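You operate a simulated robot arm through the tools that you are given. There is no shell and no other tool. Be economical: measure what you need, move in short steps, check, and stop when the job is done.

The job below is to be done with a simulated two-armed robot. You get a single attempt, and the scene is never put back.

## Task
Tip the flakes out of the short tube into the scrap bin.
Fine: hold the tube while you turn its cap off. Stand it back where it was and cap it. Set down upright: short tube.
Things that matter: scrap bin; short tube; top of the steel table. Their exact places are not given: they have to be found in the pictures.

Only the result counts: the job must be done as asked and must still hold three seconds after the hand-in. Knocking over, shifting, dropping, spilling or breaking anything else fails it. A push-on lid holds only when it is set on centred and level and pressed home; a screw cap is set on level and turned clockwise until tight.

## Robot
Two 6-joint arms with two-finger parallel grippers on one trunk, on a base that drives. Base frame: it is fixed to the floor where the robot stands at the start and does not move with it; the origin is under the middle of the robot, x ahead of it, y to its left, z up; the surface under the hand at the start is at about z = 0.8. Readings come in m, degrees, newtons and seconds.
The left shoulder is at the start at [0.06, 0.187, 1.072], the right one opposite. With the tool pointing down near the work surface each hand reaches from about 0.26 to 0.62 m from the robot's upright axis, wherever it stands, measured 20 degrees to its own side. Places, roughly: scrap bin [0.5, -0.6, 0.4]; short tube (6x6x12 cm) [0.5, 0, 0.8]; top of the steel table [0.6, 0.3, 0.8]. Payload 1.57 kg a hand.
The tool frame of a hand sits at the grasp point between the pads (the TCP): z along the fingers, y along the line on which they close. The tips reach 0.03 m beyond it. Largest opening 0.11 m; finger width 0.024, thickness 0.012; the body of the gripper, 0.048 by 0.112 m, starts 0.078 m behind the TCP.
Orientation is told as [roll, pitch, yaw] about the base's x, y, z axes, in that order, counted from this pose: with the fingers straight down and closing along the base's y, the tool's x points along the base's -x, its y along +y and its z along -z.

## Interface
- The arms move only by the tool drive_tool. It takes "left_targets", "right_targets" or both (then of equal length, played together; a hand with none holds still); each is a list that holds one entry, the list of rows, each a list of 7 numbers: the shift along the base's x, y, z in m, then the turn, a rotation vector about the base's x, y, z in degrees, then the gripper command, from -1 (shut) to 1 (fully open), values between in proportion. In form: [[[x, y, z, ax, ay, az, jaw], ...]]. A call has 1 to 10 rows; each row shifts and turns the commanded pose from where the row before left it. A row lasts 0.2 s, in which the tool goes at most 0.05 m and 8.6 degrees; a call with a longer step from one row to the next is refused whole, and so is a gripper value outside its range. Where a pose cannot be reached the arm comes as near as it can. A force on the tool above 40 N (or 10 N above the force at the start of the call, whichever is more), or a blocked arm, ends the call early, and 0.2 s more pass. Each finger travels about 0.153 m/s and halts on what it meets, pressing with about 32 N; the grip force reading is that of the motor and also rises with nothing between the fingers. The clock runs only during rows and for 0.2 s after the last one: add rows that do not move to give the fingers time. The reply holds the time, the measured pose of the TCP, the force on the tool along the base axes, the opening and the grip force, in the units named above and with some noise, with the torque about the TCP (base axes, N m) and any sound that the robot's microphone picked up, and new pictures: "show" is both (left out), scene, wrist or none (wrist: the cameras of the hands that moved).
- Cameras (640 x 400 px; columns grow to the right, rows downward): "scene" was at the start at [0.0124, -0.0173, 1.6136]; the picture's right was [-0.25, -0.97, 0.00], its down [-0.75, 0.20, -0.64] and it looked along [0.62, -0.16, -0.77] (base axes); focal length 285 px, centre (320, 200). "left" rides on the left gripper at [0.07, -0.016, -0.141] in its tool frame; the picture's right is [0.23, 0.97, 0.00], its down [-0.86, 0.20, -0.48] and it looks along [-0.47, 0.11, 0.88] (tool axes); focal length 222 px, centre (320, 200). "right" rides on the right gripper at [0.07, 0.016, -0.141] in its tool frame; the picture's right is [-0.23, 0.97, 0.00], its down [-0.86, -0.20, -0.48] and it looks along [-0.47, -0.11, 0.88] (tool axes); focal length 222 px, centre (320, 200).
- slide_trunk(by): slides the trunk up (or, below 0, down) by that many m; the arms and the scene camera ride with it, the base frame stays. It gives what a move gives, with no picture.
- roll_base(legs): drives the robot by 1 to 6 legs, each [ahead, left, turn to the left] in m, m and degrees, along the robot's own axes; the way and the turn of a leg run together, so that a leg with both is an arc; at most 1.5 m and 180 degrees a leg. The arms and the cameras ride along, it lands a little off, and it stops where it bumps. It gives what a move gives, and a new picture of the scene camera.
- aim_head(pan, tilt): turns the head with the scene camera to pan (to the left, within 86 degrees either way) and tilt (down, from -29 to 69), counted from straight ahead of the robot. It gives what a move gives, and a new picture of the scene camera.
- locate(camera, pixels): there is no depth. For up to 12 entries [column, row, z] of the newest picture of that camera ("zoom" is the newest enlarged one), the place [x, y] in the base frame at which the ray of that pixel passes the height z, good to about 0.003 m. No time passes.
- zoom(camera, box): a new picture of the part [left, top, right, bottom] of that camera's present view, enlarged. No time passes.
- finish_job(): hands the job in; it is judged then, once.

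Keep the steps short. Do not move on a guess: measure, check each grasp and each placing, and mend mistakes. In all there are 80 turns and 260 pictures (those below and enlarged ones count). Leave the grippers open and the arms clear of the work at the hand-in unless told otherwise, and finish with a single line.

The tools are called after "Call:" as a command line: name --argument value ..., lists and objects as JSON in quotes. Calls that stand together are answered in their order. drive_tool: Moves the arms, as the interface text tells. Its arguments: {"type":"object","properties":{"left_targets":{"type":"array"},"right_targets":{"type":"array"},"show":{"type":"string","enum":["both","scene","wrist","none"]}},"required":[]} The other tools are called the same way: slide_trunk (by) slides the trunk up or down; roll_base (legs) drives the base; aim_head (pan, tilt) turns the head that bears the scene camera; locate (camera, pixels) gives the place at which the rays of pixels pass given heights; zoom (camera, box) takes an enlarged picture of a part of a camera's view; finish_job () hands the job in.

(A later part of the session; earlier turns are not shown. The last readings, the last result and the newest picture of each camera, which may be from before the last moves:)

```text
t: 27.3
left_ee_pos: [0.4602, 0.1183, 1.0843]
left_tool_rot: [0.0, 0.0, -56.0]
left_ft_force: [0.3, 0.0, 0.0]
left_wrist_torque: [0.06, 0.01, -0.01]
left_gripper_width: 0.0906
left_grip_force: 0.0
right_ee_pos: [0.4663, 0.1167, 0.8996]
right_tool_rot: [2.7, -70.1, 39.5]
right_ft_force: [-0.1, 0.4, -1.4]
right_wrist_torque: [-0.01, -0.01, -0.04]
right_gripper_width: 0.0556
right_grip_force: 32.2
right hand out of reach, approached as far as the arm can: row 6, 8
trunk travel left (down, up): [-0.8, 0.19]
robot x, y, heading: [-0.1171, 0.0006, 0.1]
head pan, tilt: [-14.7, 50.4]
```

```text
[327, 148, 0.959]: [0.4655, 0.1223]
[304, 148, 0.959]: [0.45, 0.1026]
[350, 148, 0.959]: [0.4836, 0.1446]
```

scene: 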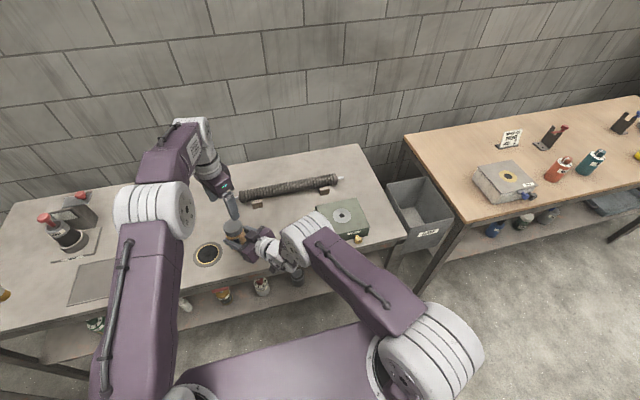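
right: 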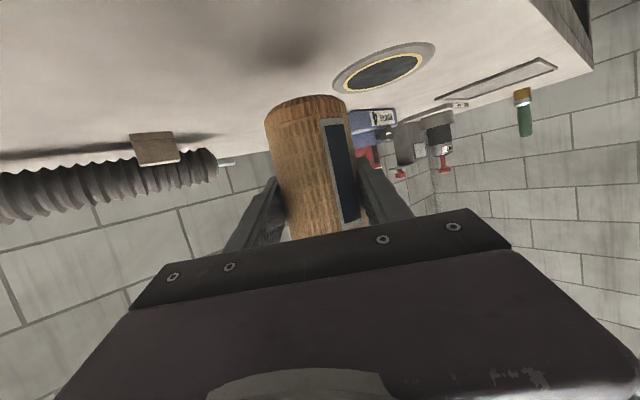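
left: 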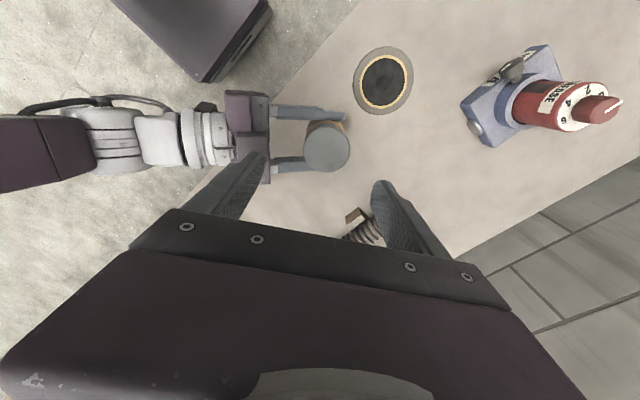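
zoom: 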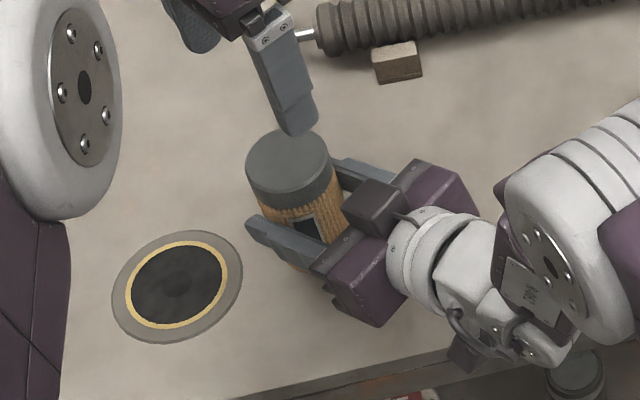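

Call:
locate --camera "scene" --pixels '[[233, 226.7, 0.959]]'

Call:
drive_tool --left_targets '[[[0.0025, 0.001, -0.02, 0, 0, 0, 0.65], [0.0025, 0.001, -0.02, 0, 0, 0, 0.65], [0, 0, -0.02, 0, 0, 0, 0.65], [0, 0, -0.012, 0, 0, 0, 0.65], [0, 0, 0, 0, 0, 0, 0.65]]]' --show "wrist"

```text
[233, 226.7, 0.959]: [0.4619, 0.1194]
```

```text
t: 28.5
left_ee_pos: [0.4655, 0.1215, 1.0125]
left_tool_rot: [0.0, 0.1, -56.0]
left_ft_force: [-0.2, -0.1, 0.2]
left_wrist_torque: [-0.01, 0.0, 0.02]
left_gripper_width: 0.0906
left_grip_force: 0.0
right_ee_pos: [0.4663, 0.1159, 0.8985]
right_tool_rot: [2.6, -70.0, 39.6]
right_ft_force: [0.2, -1.0, 0.0]
right_wrist_torque: [0.04, -0.01, -0.02]
right_gripper_width: 0.0557
right_grip_force: 32.3
trunk travel left (down, up): [-0.8, 0.19]
robot x, y, heading: [-0.1205, -0.0015, 0.0]
head pan, tilt: [-14.7, 50.4]
```

left: 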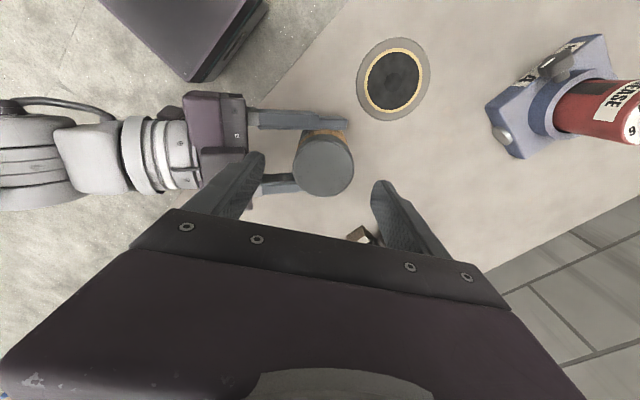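

I'm within 2 mm of the cap axis. I'll narrow the opening to 0.08 m and descend to TCP z 0.966, with the tips about 2.3 cm down the cap.

Call:
drive_tool --left_targets '[[[-0.001, -0.001, -0.005, 0, 0, 0, 0.46], [0, 0, -0.01, 0, 0, 0, 0.46], [0, 0, -0.01, 0, 0, 0, 0.46], [0, 0, -0.011, 0, 0, 0, 0.46], [0, 0, -0.01, 0, 0, 0, 0.46], [0, 0, 0, 0, 0, 0, 0.46]]]' --show "wrist"

Call:
zoom --camera "scene" --box '[190, 190, 290, 280]'

```text
t: 29.9
left_ee_pos: [0.464, 0.119, 0.9657]
left_tool_rot: [0.0, 0.0, -56.0]
left_ft_force: [0.5, -0.2, 0.5]
left_wrist_torque: [-0.01, -0.04, 0.01]
left_gripper_width: 0.0802
left_grip_force: 0.2
right_ee_pos: [0.4657, 0.1164, 0.8987]
right_tool_rot: [2.6, -70.1, 39.6]
right_ft_force: [0.2, 1.1, -0.7]
right_wrist_torque: [0.01, -0.02, 0.04]
right_gripper_width: 0.0553
right_grip_force: 31.4
trunk travel left (down, up): [-0.8, 0.19]
robot x, y, heading: [-0.1166, -0.0018, 0.1]
head pan, tilt: [-14.7, 50.4]
```

left: 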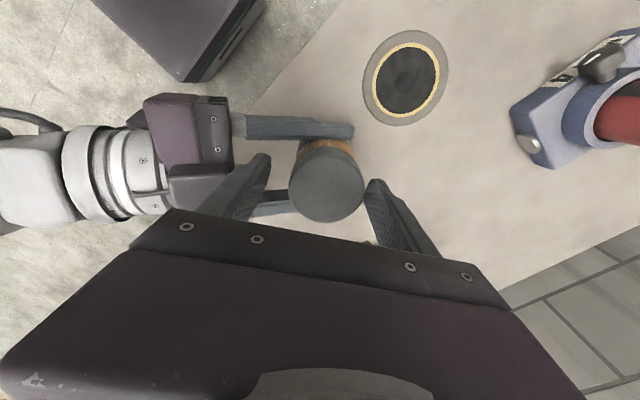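

```text
4.44 times, centred on (240, 235) of scene
```

zoom: 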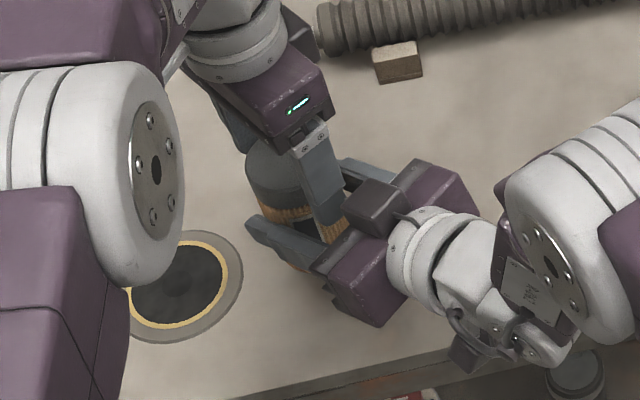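

The tips reach close to the bottom of the cap. I'll raise the left hand 7 mm so it grips the cap only, then close.

Call:
drive_tool --left_targets '[[[0, 0.0005, 0.007, 0, 0, 0, 0.46], [0, 0, 0, 0, 0, 0, 0.3], [0, 0, 0, 0, 0, 0, 0.15], [0, 0, 0, 0, 0, 0, -1], [0, 0, 0, 0, 0, 0, -1]]]' --show "wrist"

Call:
zoom --camera "scene" --box '[190, 190, 290, 280]'

```text
t: 31.1
left_ee_pos: [0.4648, 0.1207, 0.9726]
left_tool_rot: [0.3, -0.1, -56.0]
left_ft_force: [19.1, 11.1, -5.4]
left_wrist_torque: [0.77, -0.82, 0.07]
left_gripper_width: 0.0579
left_grip_force: 32.1
right_ee_pos: [0.4657, 0.1167, 0.8987]
right_tool_rot: [2.5, -69.8, 39.6]
right_ft_force: [-19.6, -11.3, 5.4]
right_wrist_torque: [0.1, -0.62, 0.04]
right_gripper_width: 0.0559
right_grip_force: 32.1
trunk travel left (down, up): [-0.8, 0.19]
robot x, y, heading: [-0.1169, -0.0003, 0.1]
head pan, tilt: [-14.7, 50.4]
```

left: 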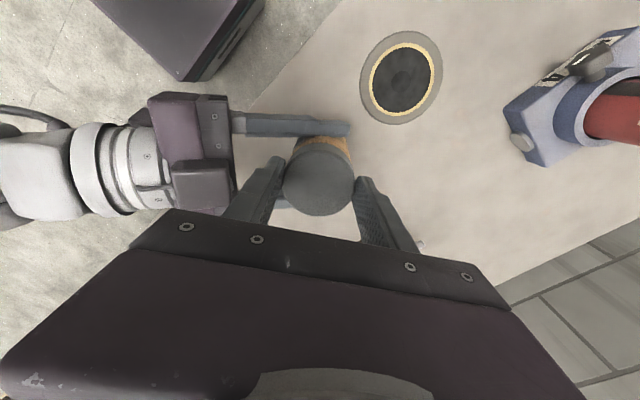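

```text
4.44 times, centred on (240, 235) of scene
```

zoom: 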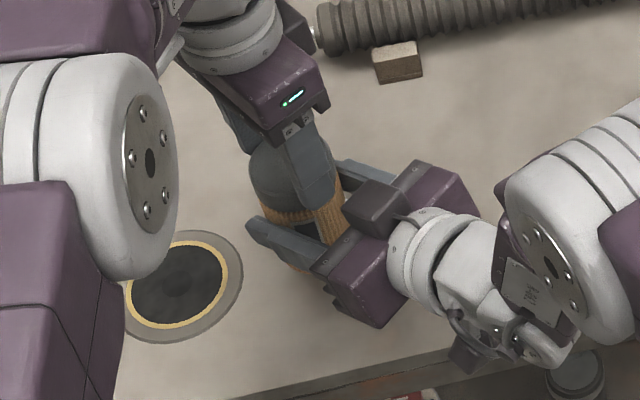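

The cap is gripped at 0.0579 m, with about 22 N of side load from a small offset. I'll move the left hand a little along (+x, +y) to relieve it.

Call:
drive_tool --left_targets '[[[0.001, 0.0006, 0, 0, 0, 0, -1], [0, 0, 0, 0, 0, 0, -1]]]' --show "none"

```text
t: 31.7
left_ee_pos: [0.4659, 0.1214, 0.973]
left_tool_rot: [0.1, -0.1, -56.0]
left_ft_force: [16.4, 8.4, -0.9]
left_wrist_torque: [0.51, -0.85, 0.06]
left_gripper_width: 0.0581
left_grip_force: 32.0
right_ee_pos: [0.4658, 0.1178, 0.8982]
right_tool_rot: [2.5, -70.0, 39.4]
right_ft_force: [-16.2, -9.2, 0.7]
right_wrist_torque: [0.13, -0.31, 0.05]
right_gripper_width: 0.0552
right_grip_force: 32.3
trunk travel left (down, up): [-0.8, 0.19]
robot x, y, heading: [-0.1172, 0.0008, 0.1]
head pan, tilt: [-14.7, 50.4]
```

Call:
drive_tool --left_targets '[[[0.0025, 0.0014, 0, 0, 0, 0, -1], [0.002, 0.001, 0, 0, 0, 0, -1], [0, 0, 0, 0, 0, 0, -1]]]' --show "none"

```text
t: 32.5
left_ee_pos: [0.4681, 0.1228, 0.9725]
left_tool_rot: [-0.3, 0.1, -56.1]
left_ft_force: [-15.3, -10.6, 18.4]
left_wrist_torque: [-0.61, 1.01, 0.3]
left_gripper_width: 0.0586
left_grip_force: 32.2
right_ee_pos: [0.4668, 0.1177, 0.9003]
right_tool_rot: [2.5, -70.1, 39.5]
right_ft_force: [14.2, 9.3, -19.9]
right_wrist_torque: [-0.23, 0.06, -0.42]
right_gripper_width: 0.0558
right_grip_force: 32.1
trunk travel left (down, up): [-0.8, 0.19]
robot x, y, heading: [-0.1176, -0.0041, 0.1]
head pan, tilt: [-14.7, 50.4]
```

Call:
drive_tool --left_targets '[[[-0.0012, -0.0007, 0.0007, 0, 0, 0, -1], [0, 0, 0, 0, 0, 0, -1]]]' --show "none"

```text
t: 33.1
left_ee_pos: [0.4681, 0.1234, 0.9728]
left_tool_rot: [0.1, 0.1, -56.0]
left_ft_force: [-7.5, -5.7, 4.5]
left_wrist_torque: [-0.2, 0.35, 0.0]
left_gripper_width: 0.0584
left_grip_force: 32.2
right_ee_pos: [0.466, 0.1175, 0.8998]
right_tool_rot: [2.5, -70.1, 39.7]
right_ft_force: [8.4, 6.0, -5.5]
right_wrist_torque: [-0.33, 0.26, -0.03]
right_gripper_width: 0.0556
right_grip_force: 32.1
trunk travel left (down, up): [-0.8, 0.19]
robot x, y, heading: [-0.1186, -0.0006, -0.2]
head pan, tilt: [-14.7, 50.4]
```

The loads are small now. I'll turn the cap counter-clockwise (+z) 24° as a first test.

Call:
drive_tool --left_targets '[[[0, 0, 0, 0, 0, 8, -1], [0, 0, 0, 0, 0, 8, -1], [0, 0, 0.0003, 0, 0, 8, -1]]]' --show "wrist"

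```text
t: 33.9
left_ee_pos: [0.4678, 0.1227, 0.973]
left_tool_rot: [-0.2, 0.1, -31.9]
left_ft_force: [-14.0, -9.5, -2.3]
left_wrist_torque: [-0.49, 0.04, -0.09]
left_gripper_width: 0.0589
left_grip_force: 32.7
right_ee_pos: [0.4658, 0.1184, 0.9005]
right_tool_rot: [2.5, -70.2, 39.7]
right_ft_force: [12.9, 9.7, 1.1]
right_wrist_torque: [-0.22, 0.9, -0.01]
right_gripper_width: 0.0554
right_grip_force: 32.5
trunk travel left (down, up): [-0.8, 0.19]
robot x, y, heading: [-0.1216, 0.002, -0.3]
head pan, tilt: [-14.7, 50.4]
```

left: 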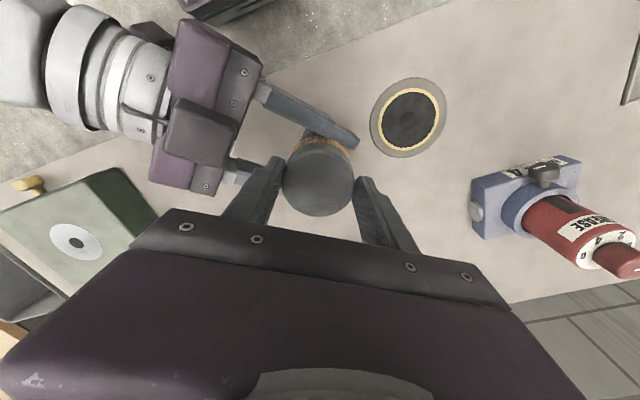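

Call:
drive_tool --left_targets '[[[-0.0008, -0.0005, 0.0003, 0, 0, 8, -1], [0, 0, 0.0003, 0, 0, 8, -1], [0, 0, 0.0003, 0, 0, 8, -1], [0, 0, 0.0003, 0, 0, 8, -1], [0, 0, 0.0003, 0, 0, 8, -1], [0, 0, 0.0003, 0, 0, 8, -1]]]' --show "wrist"

Call:
zoom --camera "scene" --box '[190, 190, 290, 280]'

```text
t: 35.3
left_ee_pos: [0.4679, 0.1215, 0.9759]
left_tool_rot: [0.0, 0.1, 16.1]
left_ft_force: [-3.5, -16.6, -18.6]
left_wrist_torque: [-0.56, 0.27, -0.1]
left_gripper_width: 0.0587
left_grip_force: 31.9
right_ee_pos: [0.4656, 0.1183, 0.9002]
right_tool_rot: [2.2, -70.3, 39.9]
right_ft_force: [2.9, 16.4, 18.0]
right_wrist_torque: [-0.67, 0.02, 0.03]
right_gripper_width: 0.0554
right_grip_force: 32.3
trunk travel left (down, up): [-0.8, 0.19]
robot x, y, heading: [-0.1157, 0.0015, 0.2]
head pan, tilt: [-14.7, 50.4]
```

left: 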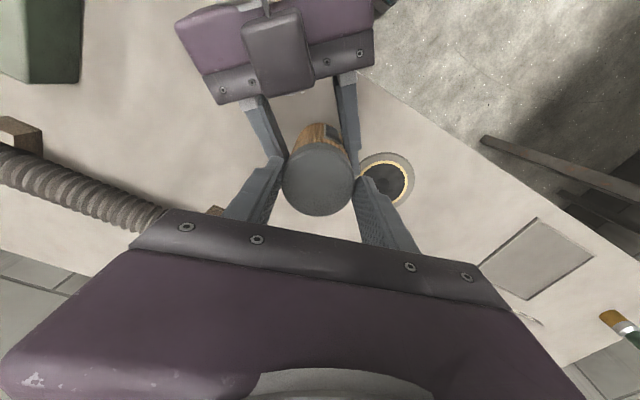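

```text
4.44 times, centred on (240, 235) of scene
```

zoom: 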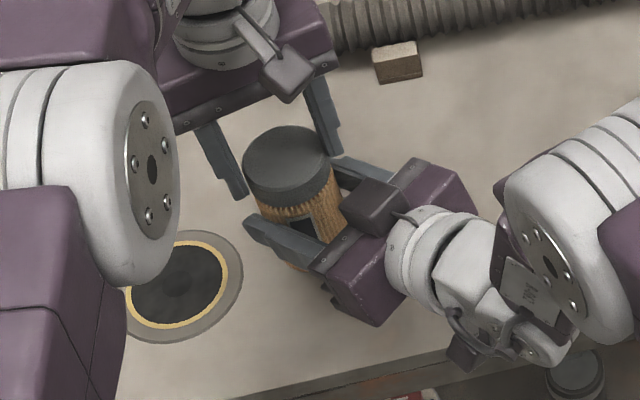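

I've turned 72° and was lifting faster than the thread rises, so I'll ease back and keep turning to about +72°.

Call:
drive_tool --left_targets '[[[0, -0.001, -0.0012, 0, 0, 8, -1], [0, 0, 0, 0, 0, 8, -1], [0, 0, 0, 0, 0, 8, -1], [0, 0, 0, 0, 0, 8, -1], [0, 0, 0, 0, 0, 8, -1], [0, 0, 0, 0, 0, 8, -1], [0, 0, 0, 0, 0, 8, -1]]]' --show "wrist"

```text
t: 36.9
left_ee_pos: [0.4688, 0.1211, 0.9761]
left_tool_rot: [-0.3, -0.1, 72.2]
left_ft_force: [1.3, -16.3, 3.2]
left_wrist_torque: [-0.64, -0.08, -0.31]
left_gripper_width: 0.0584
left_grip_force: 32.1
right_ee_pos: [0.4638, 0.117, 0.8973]
right_tool_rot: [2.5, -69.8, 39.6]
right_ft_force: [-0.6, 16.0, -4.1]
right_wrist_torque: [-0.69, 0.02, 0.45]
right_gripper_width: 0.0557
right_grip_force: 32.0
trunk travel left (down, up): [-0.8, 0.19]
robot x, y, heading: [-0.1194, -0.0004, 0.1]
head pan, tilt: [-14.7, 50.4]
```

left: 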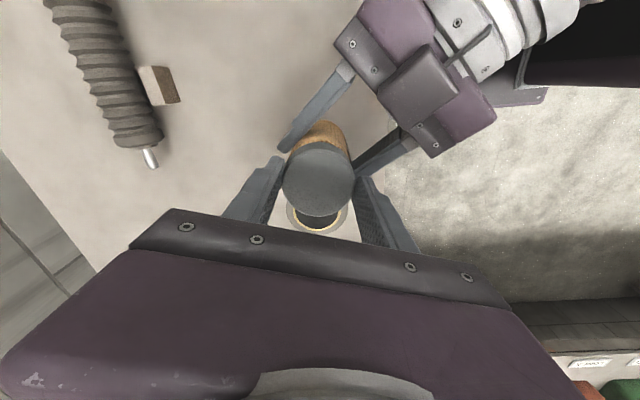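

Turned 128° so far. I'll carry on in the same grip.

Call:
drive_tool --left_targets '[[[0, -0.001, 0, 0, 0, 8, -1], [0, 0, 0, 0, 0, 8, -1], [0, 0, 0, 0, 0, 8, -1], [0, 0, 0, 0, 0, 8, -1], [0, 0, 0, 0, 0, 8, -1], [0, 0, 0, 0, 0, 8, -1], [0, 0, 0, 0, 0, 8, -1]]]' --show "wrist"

Call:
zoom --camera "scene" --box '[190, 190, 290, 280]'

```text
t: 38.5
left_ee_pos: [0.4685, 0.1195, 0.9751]
left_tool_rot: [-0.4, 0.4, 128.2]
left_ft_force: [27.7, -6.4, 3.7]
left_wrist_torque: [-0.18, -0.82, -0.39]
left_gripper_width: 0.0584
left_grip_force: 32.0
right_ee_pos: [0.4648, 0.1174, 0.8973]
right_tool_rot: [2.5, -69.9, 39.6]
right_ft_force: [-26.7, 5.5, -4.2]
right_wrist_torque: [-0.25, -1.23, 0.55]
right_gripper_width: 0.056
right_grip_force: 32.1
trunk travel left (down, up): [-0.8, 0.19]
robot x, y, heading: [-0.1164, -0.0025, 0.2]
head pan, tilt: [-14.7, 50.4]
```

left: 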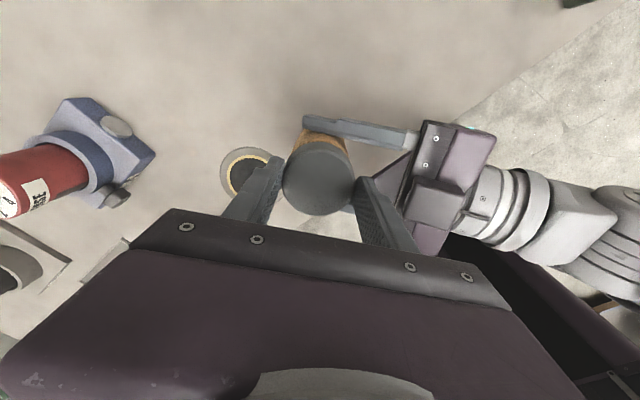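

```text
4.44 times, centred on (240, 235) of scene
```

zoom: 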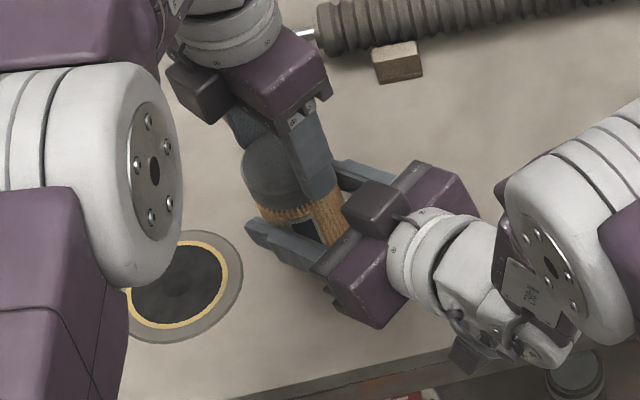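

Turned 184° with no joint limit yet. I'll relieve the x load and continue.

Call:
drive_tool --left_targets '[[[0.0015, 0, 0.0004, 0, 0, 8, -1], [0.0005, 0, 0, 0, 0, 8, -1], [0, 0, 0, 0, 0, 8, -1], [0, 0, 0, 0, 0, 8, -1], [0, 0, 0, 0, 0, 8, -1]]]' --show "none"

Call:
zoom --camera "scene" --box '[190, 190, 290, 280]'

```text
t: 39.8
left_ee_pos: [0.4679, 0.1271, 0.9764]
left_tool_rot: [1.2, 0.2, 167.2]
left_ft_force: [2.2, -3.4, -2.2]
left_wrist_torque: [-0.08, -0.07, -0.03]
left_gripper_width: 0.0589
left_grip_force: 31.9
left hand out of reach, approached as far as the arm can: row 5
right_ee_pos: [0.4641, 0.1213, 0.8991]
right_tool_rot: [2.1, -70.2, 40.9]
right_ft_force: [-1.8, 2.6, -0.4]
right_wrist_torque: [-0.11, -0.07, -0.01]
right_gripper_width: 0.0568
right_grip_force: 31.9
trunk travel left (down, up): [-0.8, 0.19]
robot x, y, heading: [-0.1148, -0.0023, 0.1]
head pan, tilt: [-14.7, 50.4]
stopped in row 5 (right hand): the force on the tool passed its limit at 41 N (the readings are from after the stop); the commanded pose is now the measured one
```

```text
4.44 times, centred on (240, 235) of scene
```

zoom: 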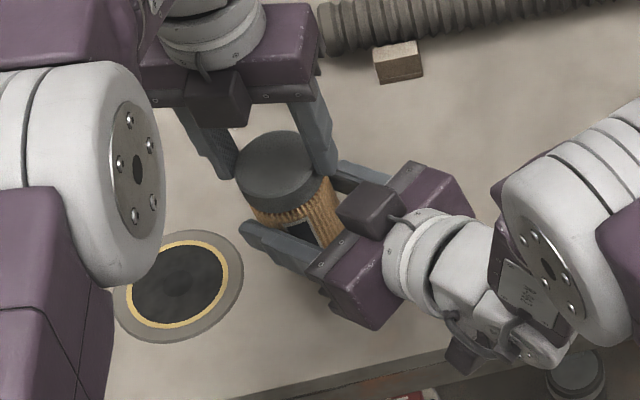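

I hit the yaw limit at 167°, for 223° in total, and the loads relaxed. I'll test whether the cap is free by lifting the left hand 3 mm.

Call:
drive_tool --left_targets '[[[0, 0, 0.0015, 0, 0, 0, -1], [0, 0, 0.0015, 0, 0, 0, -1]]]' --show "none"

```text
t: 40.4
left_ee_pos: [0.4694, 0.1267, 0.9786]
left_tool_rot: [1.3, 0.3, 167.2]
left_ft_force: [3.4, -5.8, -4.8]
left_wrist_torque: [-0.12, -0.06, -0.05]
left_gripper_width: 0.0588
left_grip_force: 32.3
right_ee_pos: [0.4639, 0.122, 0.8986]
right_tool_rot: [1.9, -70.1, 40.9]
right_ft_force: [-5.5, 4.7, 3.4]
right_wrist_torque: [-0.3, -0.27, 0.07]
right_gripper_width: 0.0567
right_grip_force: 32.1
trunk travel left (down, up): [-0.8, 0.19]
robot x, y, heading: [-0.1174, 0.0014, -0.1]
head pan, tilt: [-14.7, 50.4]
```

Call:
drive_tool --left_targets '[[[0, 0, 0.002, 0, 0, 0, -1], [0, 0, 0.002, 0, 0, 0, -1]]]' --show "none"

Call:
zoom --camera "scene" --box '[200, 200, 280, 260]'

```text
t: 41.0
left_ee_pos: [0.4702, 0.1264, 0.9825]
left_tool_rot: [1.4, 0.2, 167.2]
left_ft_force: [6.7, -7.1, -6.5]
left_wrist_torque: [-0.18, -0.11, 0.0]
left_gripper_width: 0.059
left_grip_force: 31.6
right_ee_pos: [0.4645, 0.1212, 0.8997]
right_tool_rot: [2.0, -70.1, 41.0]
right_ft_force: [-5.7, 7.4, 6.3]
right_wrist_torque: [-0.47, -0.41, 0.13]
right_gripper_width: 0.0565
right_grip_force: 32.0
trunk travel left (down, up): [-0.8, 0.19]
robot x, y, heading: [-0.121, -0.0013, 0.1]
head pan, tilt: [-14.7, 50.4]
```

```text
6.67 times, centred on (240, 230) of scene
```

zoom: 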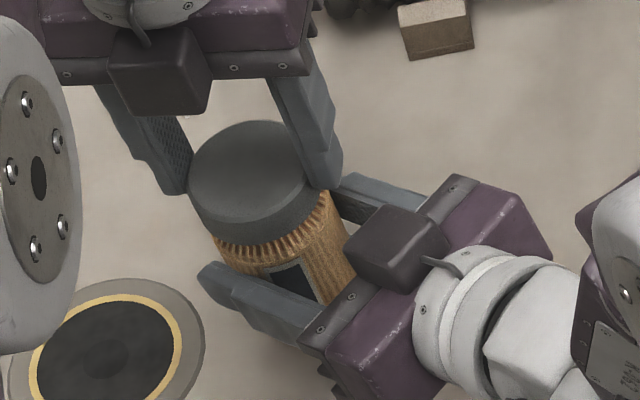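

I can't tell whether the cap rose or the fingers slid up it. I'll open the left hand, rise, turn it back and look with the cameras.

Call:
drive_tool --left_targets '[[[0, 0, 0, 0, 0, 0, 0.2], [0, 0, 0, 0, 0, 0, 0.5], [0, 0, 0.02, 0, 0, 0, 0.5], [0, 0, 0.03, 0, 0, -8, 0.5], [0, 0, 0.03, 0, 0, -8.5, 0.5], [0, 0, 0, 0, 0, -8.5, 0.5], [0, 0, 0, 0, 0, -8.5, 0.5], [0, 0, 0, 0, 0, -8.5, 0.5], [0, 0, 0, 0, 0, -8.5, 0.5], [0, 0, 0, 0, 0, -8.5, 0.5]]]' --show "both"

Call:
zoom --camera "scene" --box '[200, 200, 280, 260]'

Call:
zoom --camera "right" --box '[200, 60, 440, 260]'

```text
t: 43.2
left_ee_pos: [0.4677, 0.1268, 1.0632]
left_tool_rot: [1.4, 0.3, 108.1]
left_ft_force: [0.7, -0.9, 0.6]
left_wrist_torque: [0.01, -0.03, 0.01]
left_gripper_width: 0.0824
left_grip_force: 0.1
right_ee_pos: [0.4646, 0.1213, 0.9004]
right_tool_rot: [2.1, -70.0, 40.6]
right_ft_force: [0.4, -0.2, -0.6]
right_wrist_torque: [0.0, 0.02, 0.01]
right_gripper_width: 0.0558
right_grip_force: 32.0
trunk travel left (down, up): [-0.8, 0.19]
robot x, y, heading: [-0.1174, 0.0012, -0.1]
head pan, tilt: [-14.7, 50.4]
```

scene: 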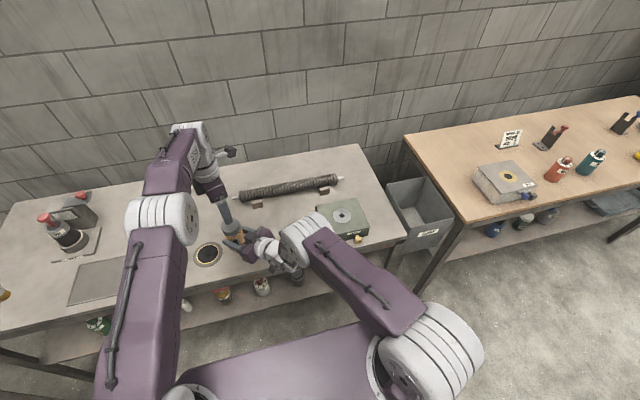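
left: 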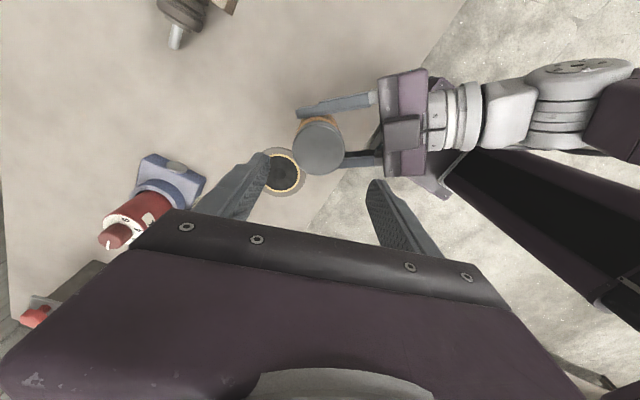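

```text
6.67 times, centred on (240, 230) of scene
```

zoom: 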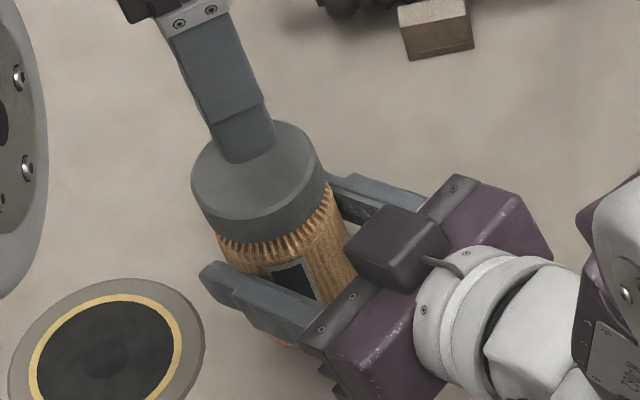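

```text
2.00 times, centred on (320, 160) of right
```

zoom: 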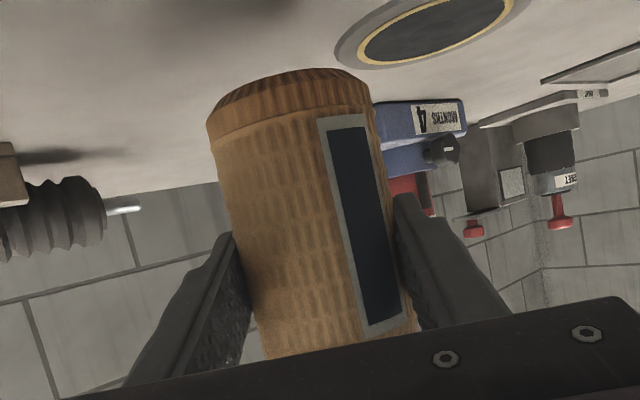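

The cap is still on, since it needs more than the 223° so far. I'll wind the left hand back toward −56° and regrip.

Call:
drive_tool --left_targets '[[[0, 0, 0, 0, 0, -8.5, 0.5], [0, 0, 0, 0, 0, -8.5, 0.5], [0, 0, 0, 0, 0, -8.5, 0.5], [0, 0, 0, 0, 0, -8.5, 0.5], [0, 0, 0, 0, 0, -8.5, 0.5], [0, 0, 0, 0, 0, -8.5, 0.5], [0, 0, 0, 0, 0, -8.5, 0.5], [0, 0, 0, 0, 0, -8.5, 0.5], [0, 0, 0, 0, 0, -8.5, 0.5], [0, 0, 0, 0, 0, -8.5, 0.5]]]' --show "none"

Call:
drive_tool --left_targets '[[[0, 0, 0, 0, 0, -8.5, 0.5], [0, 0, 0, 0, 0, -8.5, 0.5], [0, 0, 0, 0, 0, -8.5, 0.5], [0, 0, 0, 0, 0, -8.5, 0.5], [0, 0, 0, 0, 0, -8.5, 0.5], [0, 0, 0, 0, 0, -8.5, 0.5], [0, 0, 0, 0, 0, -8.5, 0.5], [0, 0, 0, 0, 0, -8.5, 0.5], [0, 0, 0, 0, 0, -8.5, 0.5], [0, 0, 0, 0, 0, 0, 0.5]]]' --show "wrist"

Call:
zoom --camera "left" --box '[250, 90, 410, 190]'

Call:
zoom --camera "scene" --box '[200, 200, 280, 260]'

```text
t: 45.4
left_ee_pos: [0.4687, 0.1271, 1.0629]
left_tool_rot: [1.1, 0.3, 23.0]
left_ft_force: [0.0, 0.6, -0.2]
left_wrist_torque: [-0.03, -0.02, 0.05]
left_gripper_width: 0.0824
left_grip_force: 0.1
right_ee_pos: [0.4637, 0.1198, 0.8996]
right_tool_rot: [2.1, -70.2, 40.8]
right_ft_force: [0.2, -0.5, -1.2]
right_wrist_torque: [-0.01, 0.01, 0.01]
right_gripper_width: 0.0557
right_grip_force: 32.2
trunk travel left (down, up): [-0.8, 0.19]
robot x, y, heading: [-0.1172, -0.0021, 0.0]
head pan, tilt: [-14.7, 50.4]
```

```text
t: 47.6
left_ee_pos: [0.47, 0.128, 1.0628]
left_tool_rot: [1.1, 0.3, -53.4]
left_ft_force: [-1.0, 0.7, 0.2]
left_wrist_torque: [0.02, 0.0, 0.0]
left_gripper_width: 0.0824
left_grip_force: 0.1
right_ee_pos: [0.4646, 0.1214, 0.8993]
right_tool_rot: [2.0, -70.0, 40.7]
right_ft_force: [-0.1, -0.4, -0.7]
right_wrist_torque: [-0.03, -0.04, -0.01]
right_gripper_width: 0.0555
right_grip_force: 31.7
trunk travel left (down, up): [-0.8, 0.19]
robot x, y, heading: [-0.1219, 0.0007, 0.5]
head pan, tilt: [-14.7, 50.4]
```

left: 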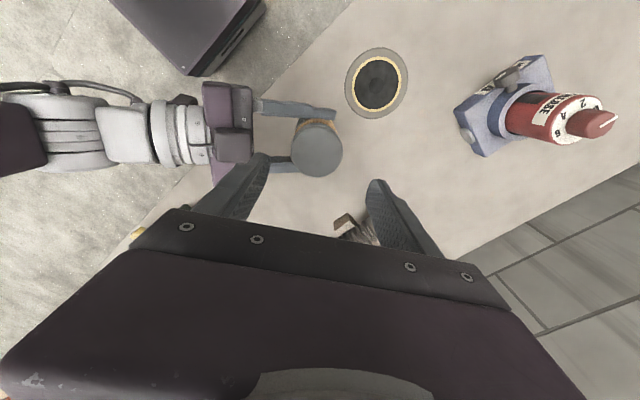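

```text
4.00 times, centred on (330, 140) of left
```

zoom: 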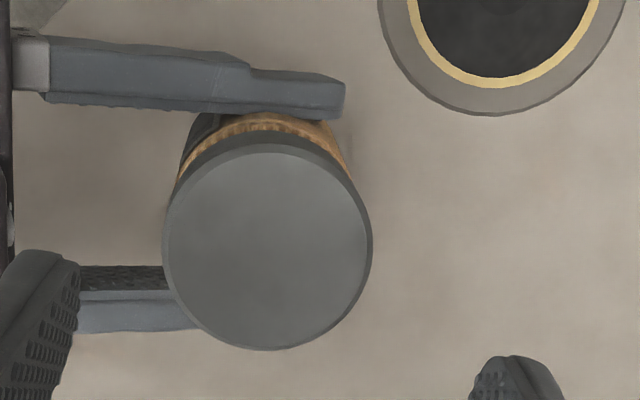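

```text
6.67 times, centred on (240, 230) of scene
```

zoom: 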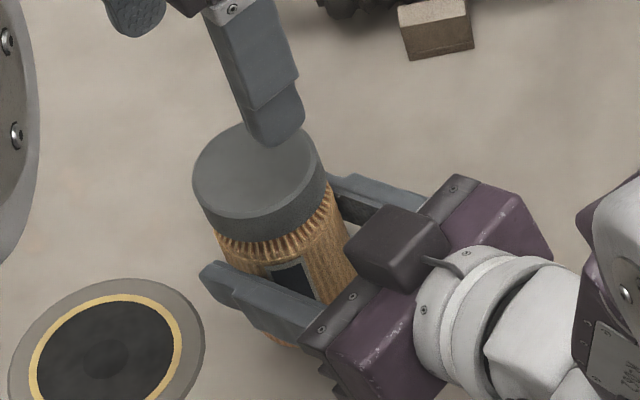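

Call:
locate --camera "left" --pixels '[[317, 152.5, 0.955], [317, 152.5, 0.965]]'

Call:
locate --camera "scene" --pixels '[[230.9, 225.7, 0.955], [230.9, 225.7, 0.965]]'

```text
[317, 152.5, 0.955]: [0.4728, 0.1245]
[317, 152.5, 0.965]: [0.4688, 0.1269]
```

```text
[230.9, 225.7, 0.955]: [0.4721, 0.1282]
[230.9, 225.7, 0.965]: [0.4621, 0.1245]
```

The tube's pose in the right hand looks unchanged. The cap centre is near (0.471, 0.127) with its top at about z 0.957. I'll level the left hand, descend and regrip.

Call:
drive_tool --left_targets '[[[0.0005, -0.001, -0.02, -0.66, 0.88, 0, 0.46], [0, 0, -0.02, 0, 0, 0, 0.46], [0, 0, -0.02, 0, 0, 0, 0.46], [0, 0, -0.015, 0, 0, 0, 0.46], [0, 0, -0.015, 0, 0, 0, 0.46], [0, 0, 0, 0, 0, 0, 0.46], [0, 0, 0, 0, 0, 0, 0.2], [0, 0, 0, 0, 0, 0, -1], [0, 0, 0, 0, 0, 0, -1]]]' --show "wrist"

Call:
zoom --camera "scene" --box '[200, 200, 280, 260]'

```text
t: 49.6
left_ee_pos: [0.4681, 0.1266, 0.9717]
left_tool_rot: [0.0, 0.4, -53.3]
left_ft_force: [-9.9, -7.3, 4.2]
left_wrist_torque: [-0.2, 0.37, -0.09]
left_gripper_width: 0.0585
left_grip_force: 32.3
right_ee_pos: [0.4643, 0.1212, 0.8995]
right_tool_rot: [2.0, -70.0, 40.7]
right_ft_force: [11.2, 7.0, -5.1]
right_wrist_torque: [-0.31, 0.38, 0.04]
right_gripper_width: 0.0555
right_grip_force: 31.7
trunk travel left (down, up): [-0.8, 0.19]
robot x, y, heading: [-0.118, 0.0009, -0.4]
head pan, tilt: [-14.7, 50.4]
```

left: 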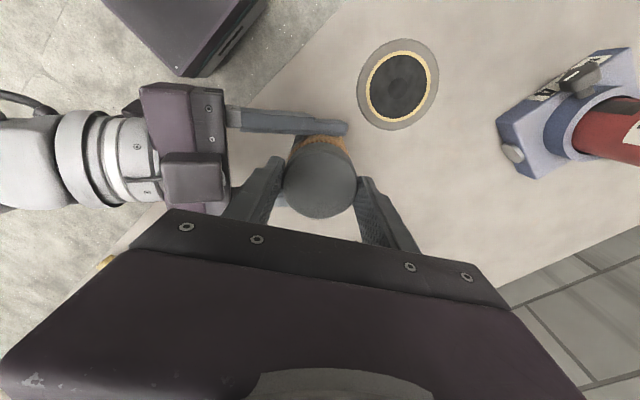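

```text
6.67 times, centred on (240, 230) of scene
```

zoom: 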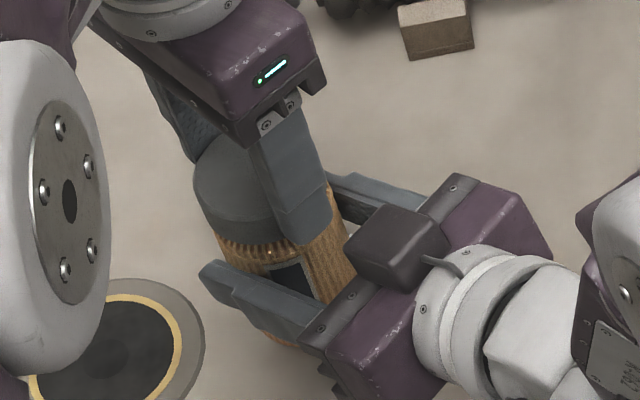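

Regripped with low load. I'll turn counter-clockwise another 80° with a very small rise.

Call:
drive_tool --left_targets '[[[-0.0008, -0.0005, 0, 0, 0, 8, -1], [0, 0, 0, 0, 0, 8, -1], [0, 0, 0.0002, 0, 0, 8, -1], [0, 0, 0, 0, 0, 8, -1], [0, 0, 0.0002, 0, 0, 8, -1], [0, 0, 0, 0, 0, 8, -1], [0, 0, 0.0002, 0, 0, 8, -1], [0, 0, 0, 0, 0, 8, -1], [0, 0, 0.0002, 0, 0, 8, -1], [0, 0, 0, 0, 0, 8, -1]]]' --show "none"

```text
t: 51.8
left_ee_pos: [0.4664, 0.126, 0.9739]
left_tool_rot: [0.1, 0.3, 26.8]
left_ft_force: [-6.1, -9.3, -0.7]
left_wrist_torque: [-0.26, 0.18, -0.15]
left_gripper_width: 0.0592
left_grip_force: 32.0
right_ee_pos: [0.463, 0.1215, 0.8991]
right_tool_rot: [2.0, -70.1, 40.8]
right_ft_force: [6.1, 9.4, -0.8]
right_wrist_torque: [-0.47, 0.22, 0.19]
right_gripper_width: 0.0555
right_grip_force: 32.1
trunk travel left (down, up): [-0.8, 0.19]
robot x, y, heading: [-0.1161, -0.0017, 0.1]
head pan, tilt: [-14.7, 50.4]
```

Call:
drive_tool --left_targets '[[[0, -0.0005, 0, 0, 0, 8, -1], [0, 0, 0.0002, 0, 0, 8, -1], [0, 0, 0, 0, 0, 8, -1], [0, 0, 0.0002, 0, 0, 8, -1], [0, 0, 0, 0, 0, 8, -1], [0, 0, 0.0002, 0, 0, 8, -1], [0, 0, 0, 0, 0, 8, -1], [0, 0, 0.0002, 0, 0, 8, -1], [0, 0, 0, 0, 0, 8, -1], [0, 0, 0, 0, 0, 8, -1]]]' --show "none"

Call:
zoom --camera "scene" --box '[200, 200, 280, 260]'

```text
t: 54.0
left_ee_pos: [0.47, 0.1256, 0.9754]
left_tool_rot: [0.0, 0.2, 106.9]
left_ft_force: [9.2, -4.6, -1.0]
left_wrist_torque: [-0.1, -0.24, -0.1]
left_gripper_width: 0.0592
left_grip_force: 31.9
right_ee_pos: [0.4627, 0.121, 0.8999]
right_tool_rot: [2.0, -70.1, 40.8]
right_ft_force: [-9.1, 3.4, -0.2]
right_wrist_torque: [-0.17, -0.48, 0.19]
right_gripper_width: 0.0556
right_grip_force: 31.9
trunk travel left (down, up): [-0.8, 0.19]
robot x, y, heading: [-0.1145, 0.0006, 0.0]
head pan, tilt: [-14.7, 50.4]
```

```text
6.67 times, centred on (240, 230) of scene
```

zoom: 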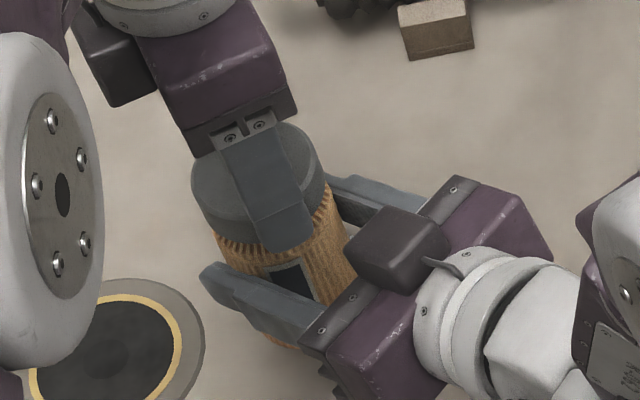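

Turned 383° in total, with torque and z load near zero. I'll test-lift 5 mm.

Call:
drive_tool --left_targets '[[[0, 0, 0.002, 0, 0, 8, -1], [0, 0, 0.002, 0, 0, 8, -1], [0, 0, 0.002, 0, 0, 0, -1]]]' --show "none"

Call:
zoom --camera "scene" --box '[200, 200, 280, 260]'

```text
t: 54.8
left_ee_pos: [0.4685, 0.1258, 0.9799]
left_tool_rot: [0.1, 0.2, 122.8]
left_ft_force: [15.0, -1.2, -8.4]
left_wrist_torque: [-0.01, -0.26, 0.04]
left_gripper_width: 0.0593
left_grip_force: 32.1
right_ee_pos: [0.4641, 0.1207, 0.9002]
right_tool_rot: [2.0, -70.2, 40.8]
right_ft_force: [-14.8, 1.4, 8.4]
right_wrist_torque: [-0.03, -0.99, 0.03]
right_gripper_width: 0.0556
right_grip_force: 32.0
trunk travel left (down, up): [-0.8, 0.19]
robot x, y, heading: [-0.117, -0.0001, -0.2]
head pan, tilt: [-14.7, 50.4]
```

```text
6.67 times, centred on (240, 230) of scene
```

zoom: 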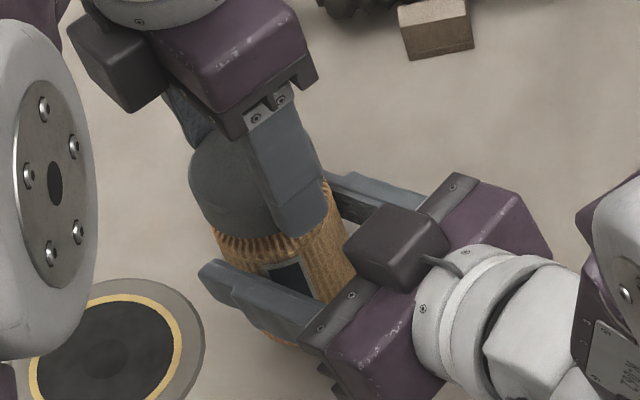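

Call:
drive_tool --left_targets '[[[0.0005, 0, 0.002, 0, 0, 0, -1], [0.0005, 0, 0.002, 0, 0, 0, -1], [0, 0, 0.002, 0, 0, 0, -1]]]' --show "none"

Call:
zoom --camera "scene" --box '[200, 200, 280, 260]'

```text
t: 55.6
left_ee_pos: [0.4697, 0.125, 0.9864]
left_tool_rot: [0.2, 0.2, 122.8]
left_ft_force: [0.2, 0.1, -0.5]
left_wrist_torque: [0.03, 0.02, 0.04]
left_gripper_width: 0.0591
left_grip_force: 31.6
right_ee_pos: [0.4636, 0.1193, 0.8991]
right_tool_rot: [2.2, -70.0, 40.5]
right_ft_force: [0.5, -0.1, -1.4]
right_wrist_torque: [0.02, 0.02, 0.02]
right_gripper_width: 0.0557
right_grip_force: 32.1
trunk travel left (down, up): [-0.8, 0.19]
robot x, y, heading: [-0.1159, -0.0002, 0.1]
head pan, tilt: [-14.7, 50.4]
```

```text
6.67 times, centred on (240, 230) of scene
```

zoom: 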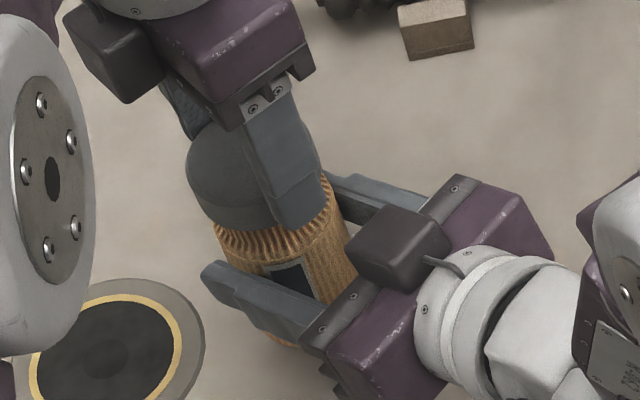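

The loads dropped to zero, so the cap is free. I'll raise it and look.

Call:
drive_tool --left_targets '[[[0, 0, 0.01, 0, 0, 0, -1], [0, 0, 0.02, 0, 0, 0, -1], [0, 0, 0.02, 0, 0, 0, -1], [0, 0, 0.03, 0, 0, 0, -1], [0, 0.02, 0.03, 0, 0, 0, -1], [0, 0.03, 0.0, 0, 0, 0, -1], [0, 0.03, 0.0, 0, 0, 0, -1]]]' --show "both"

Call:
zoom --camera "scene" --box '[180, 180, 300, 280]'

```text
t: 57.2
left_ee_pos: [0.4713, 0.2058, 1.0966]
left_tool_rot: [0.2, 0.3, 122.6]
left_ft_force: [-0.5, 0.1, -0.1]
left_wrist_torque: [0.01, -0.01, -0.01]
left_gripper_width: 0.059
left_grip_force: 32.1
right_ee_pos: [0.463, 0.1219, 0.8983]
right_tool_rot: [2.0, -70.0, 40.8]
right_ft_force: [-0.8, -0.2, -1.2]
right_wrist_torque: [-0.01, -0.02, -0.02]
right_gripper_width: 0.0553
right_grip_force: 32.4
trunk travel left (down, up): [-0.8, 0.19]
robot x, y, heading: [-0.1171, 0.0037, 0.0]
head pan, tilt: [-14.7, 50.4]
```

scene: 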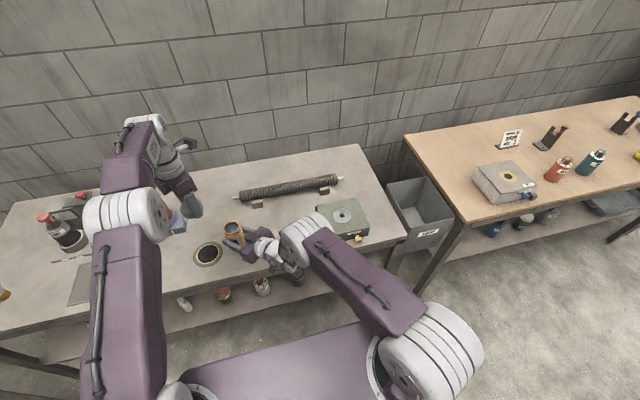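
left: 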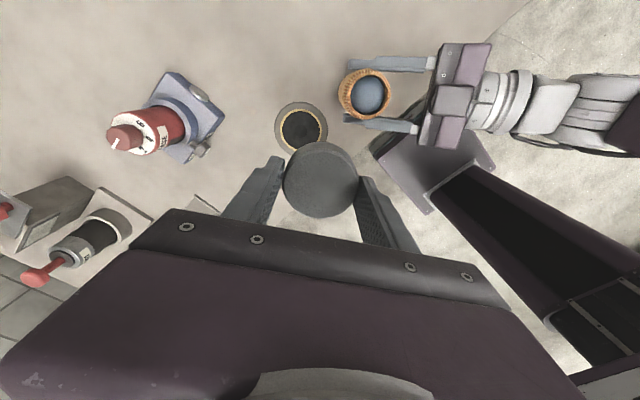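

```text
4.00 times, centred on (240, 230) of scene
```

zoom: 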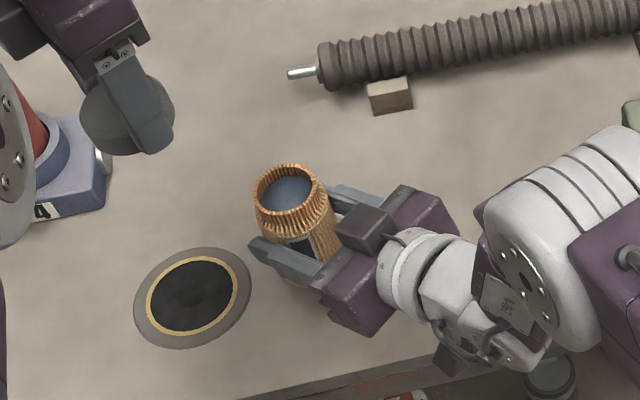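

The cap is off and held in the left hand, and the tube stands open and upright with blue flakes inside. I'll lift it gently and carry it to the right, yawing as it goes and keeping it upright.

Call:
drive_tool --right_targets '[[[0, -0.005, 0.01, 0, 0, 0, -1], [0, -0.015, 0.015, 0, 0, -3, -1], [0.003, -0.025, 0.015, 0, 0, -6, -1], [0.003, -0.025, 0.015, 0, 0, -6, -1], [0.003, -0.025, 0.015, 0, 0, -6, -1], [0.003, -0.025, 0.015, 0, 0, -6, -1], [0.003, -0.025, 0.015, 0, 0, -6, -1], [0.003, -0.025, 0.01, 0, 0, -6, -1], [0.003, -0.025, 0.0, 0, 0, -6, -1], [0, -0.015, 0, 0, 0, -3, -1]]]' --show "scene"

```text
t: 59.4
left_ee_pos: [0.4702, 0.2048, 1.0967]
left_tool_rot: [0.3, 0.3, 122.7]
left_ft_force: [0.3, 0.8, -0.1]
left_wrist_torque: [-0.02, 0.03, -0.02]
left_gripper_width: 0.0587
left_grip_force: 32.2
right_ee_pos: [0.5553, -0.1527, 0.9789]
right_tool_rot: [7.3, -69.5, 4.2]
right_ft_force: [-1.0, 0.1, -0.9]
right_wrist_torque: [0.0, 0.03, 0.01]
right_gripper_width: 0.0553
right_grip_force: 31.9
right hand out of reach, approached as far as the arm can: row 2, 3, 4, 5, 6, 7, 8, 9, 10
trunk travel left (down, up): [-0.8, 0.19]
robot x, y, heading: [-0.1175, -0.0002, 0.0]
head pan, tilt: [-14.7, 50.4]
```

scene: 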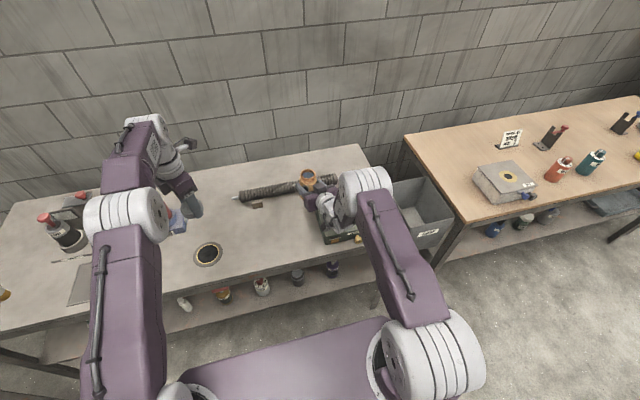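

The tube is still upright, and the reach limit just moved it outward. I'll continue to the right toward the bin.

Call:
drive_tool --right_targets '[[[0, -0.015, 0.005, 0, 0, -3, -1], [0, -0.025, 0.005, 0, 0, -6, -1], [0, -0.03, 0.005, 0, 0, -6, -1], [0, -0.03, 0.005, 0, 0, -6, -1], [0, -0.03, 0.005, 0, 0, -6, -1], [0, -0.03, 0.005, 0, 0, -6, -1], [0, -0.03, 0, 0, 0, -6, -1], [0, -0.03, 0, 0, 0, -6, -1], [0, -0.025, 0, 0, 0, -6, -1], [0, -0.015, 0, 0, 0, -2, -1]]]' --show "scene"

```text
t: 61.6
left_ee_pos: [0.47, 0.2043, 1.0969]
left_tool_rot: [0.3, 0.2, 122.6]
left_ft_force: [-0.8, 0.1, 0.0]
left_wrist_torque: [-0.04, 0.05, -0.03]
left_gripper_width: 0.0591
left_grip_force: 32.6
right_ee_pos: [0.5026, -0.4582, 0.9952]
right_tool_rot: [5.5, -69.6, -23.2]
right_ft_force: [-0.2, 0.1, -0.7]
right_wrist_torque: [0.0, -0.01, -0.02]
right_gripper_width: 0.0554
right_grip_force: 32.1
right hand out of reach, approached as far as the arm can: row 2, 3, 4, 5, 6, 7, 8, 9, 10
trunk travel left (down, up): [-0.8, 0.19]
robot x, y, heading: [-0.1206, 0.001, 0.2]
head pan, tilt: [-14.7, 50.4]
```

scene: 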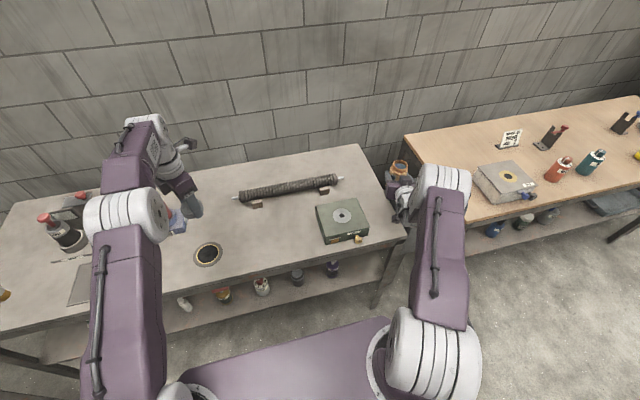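

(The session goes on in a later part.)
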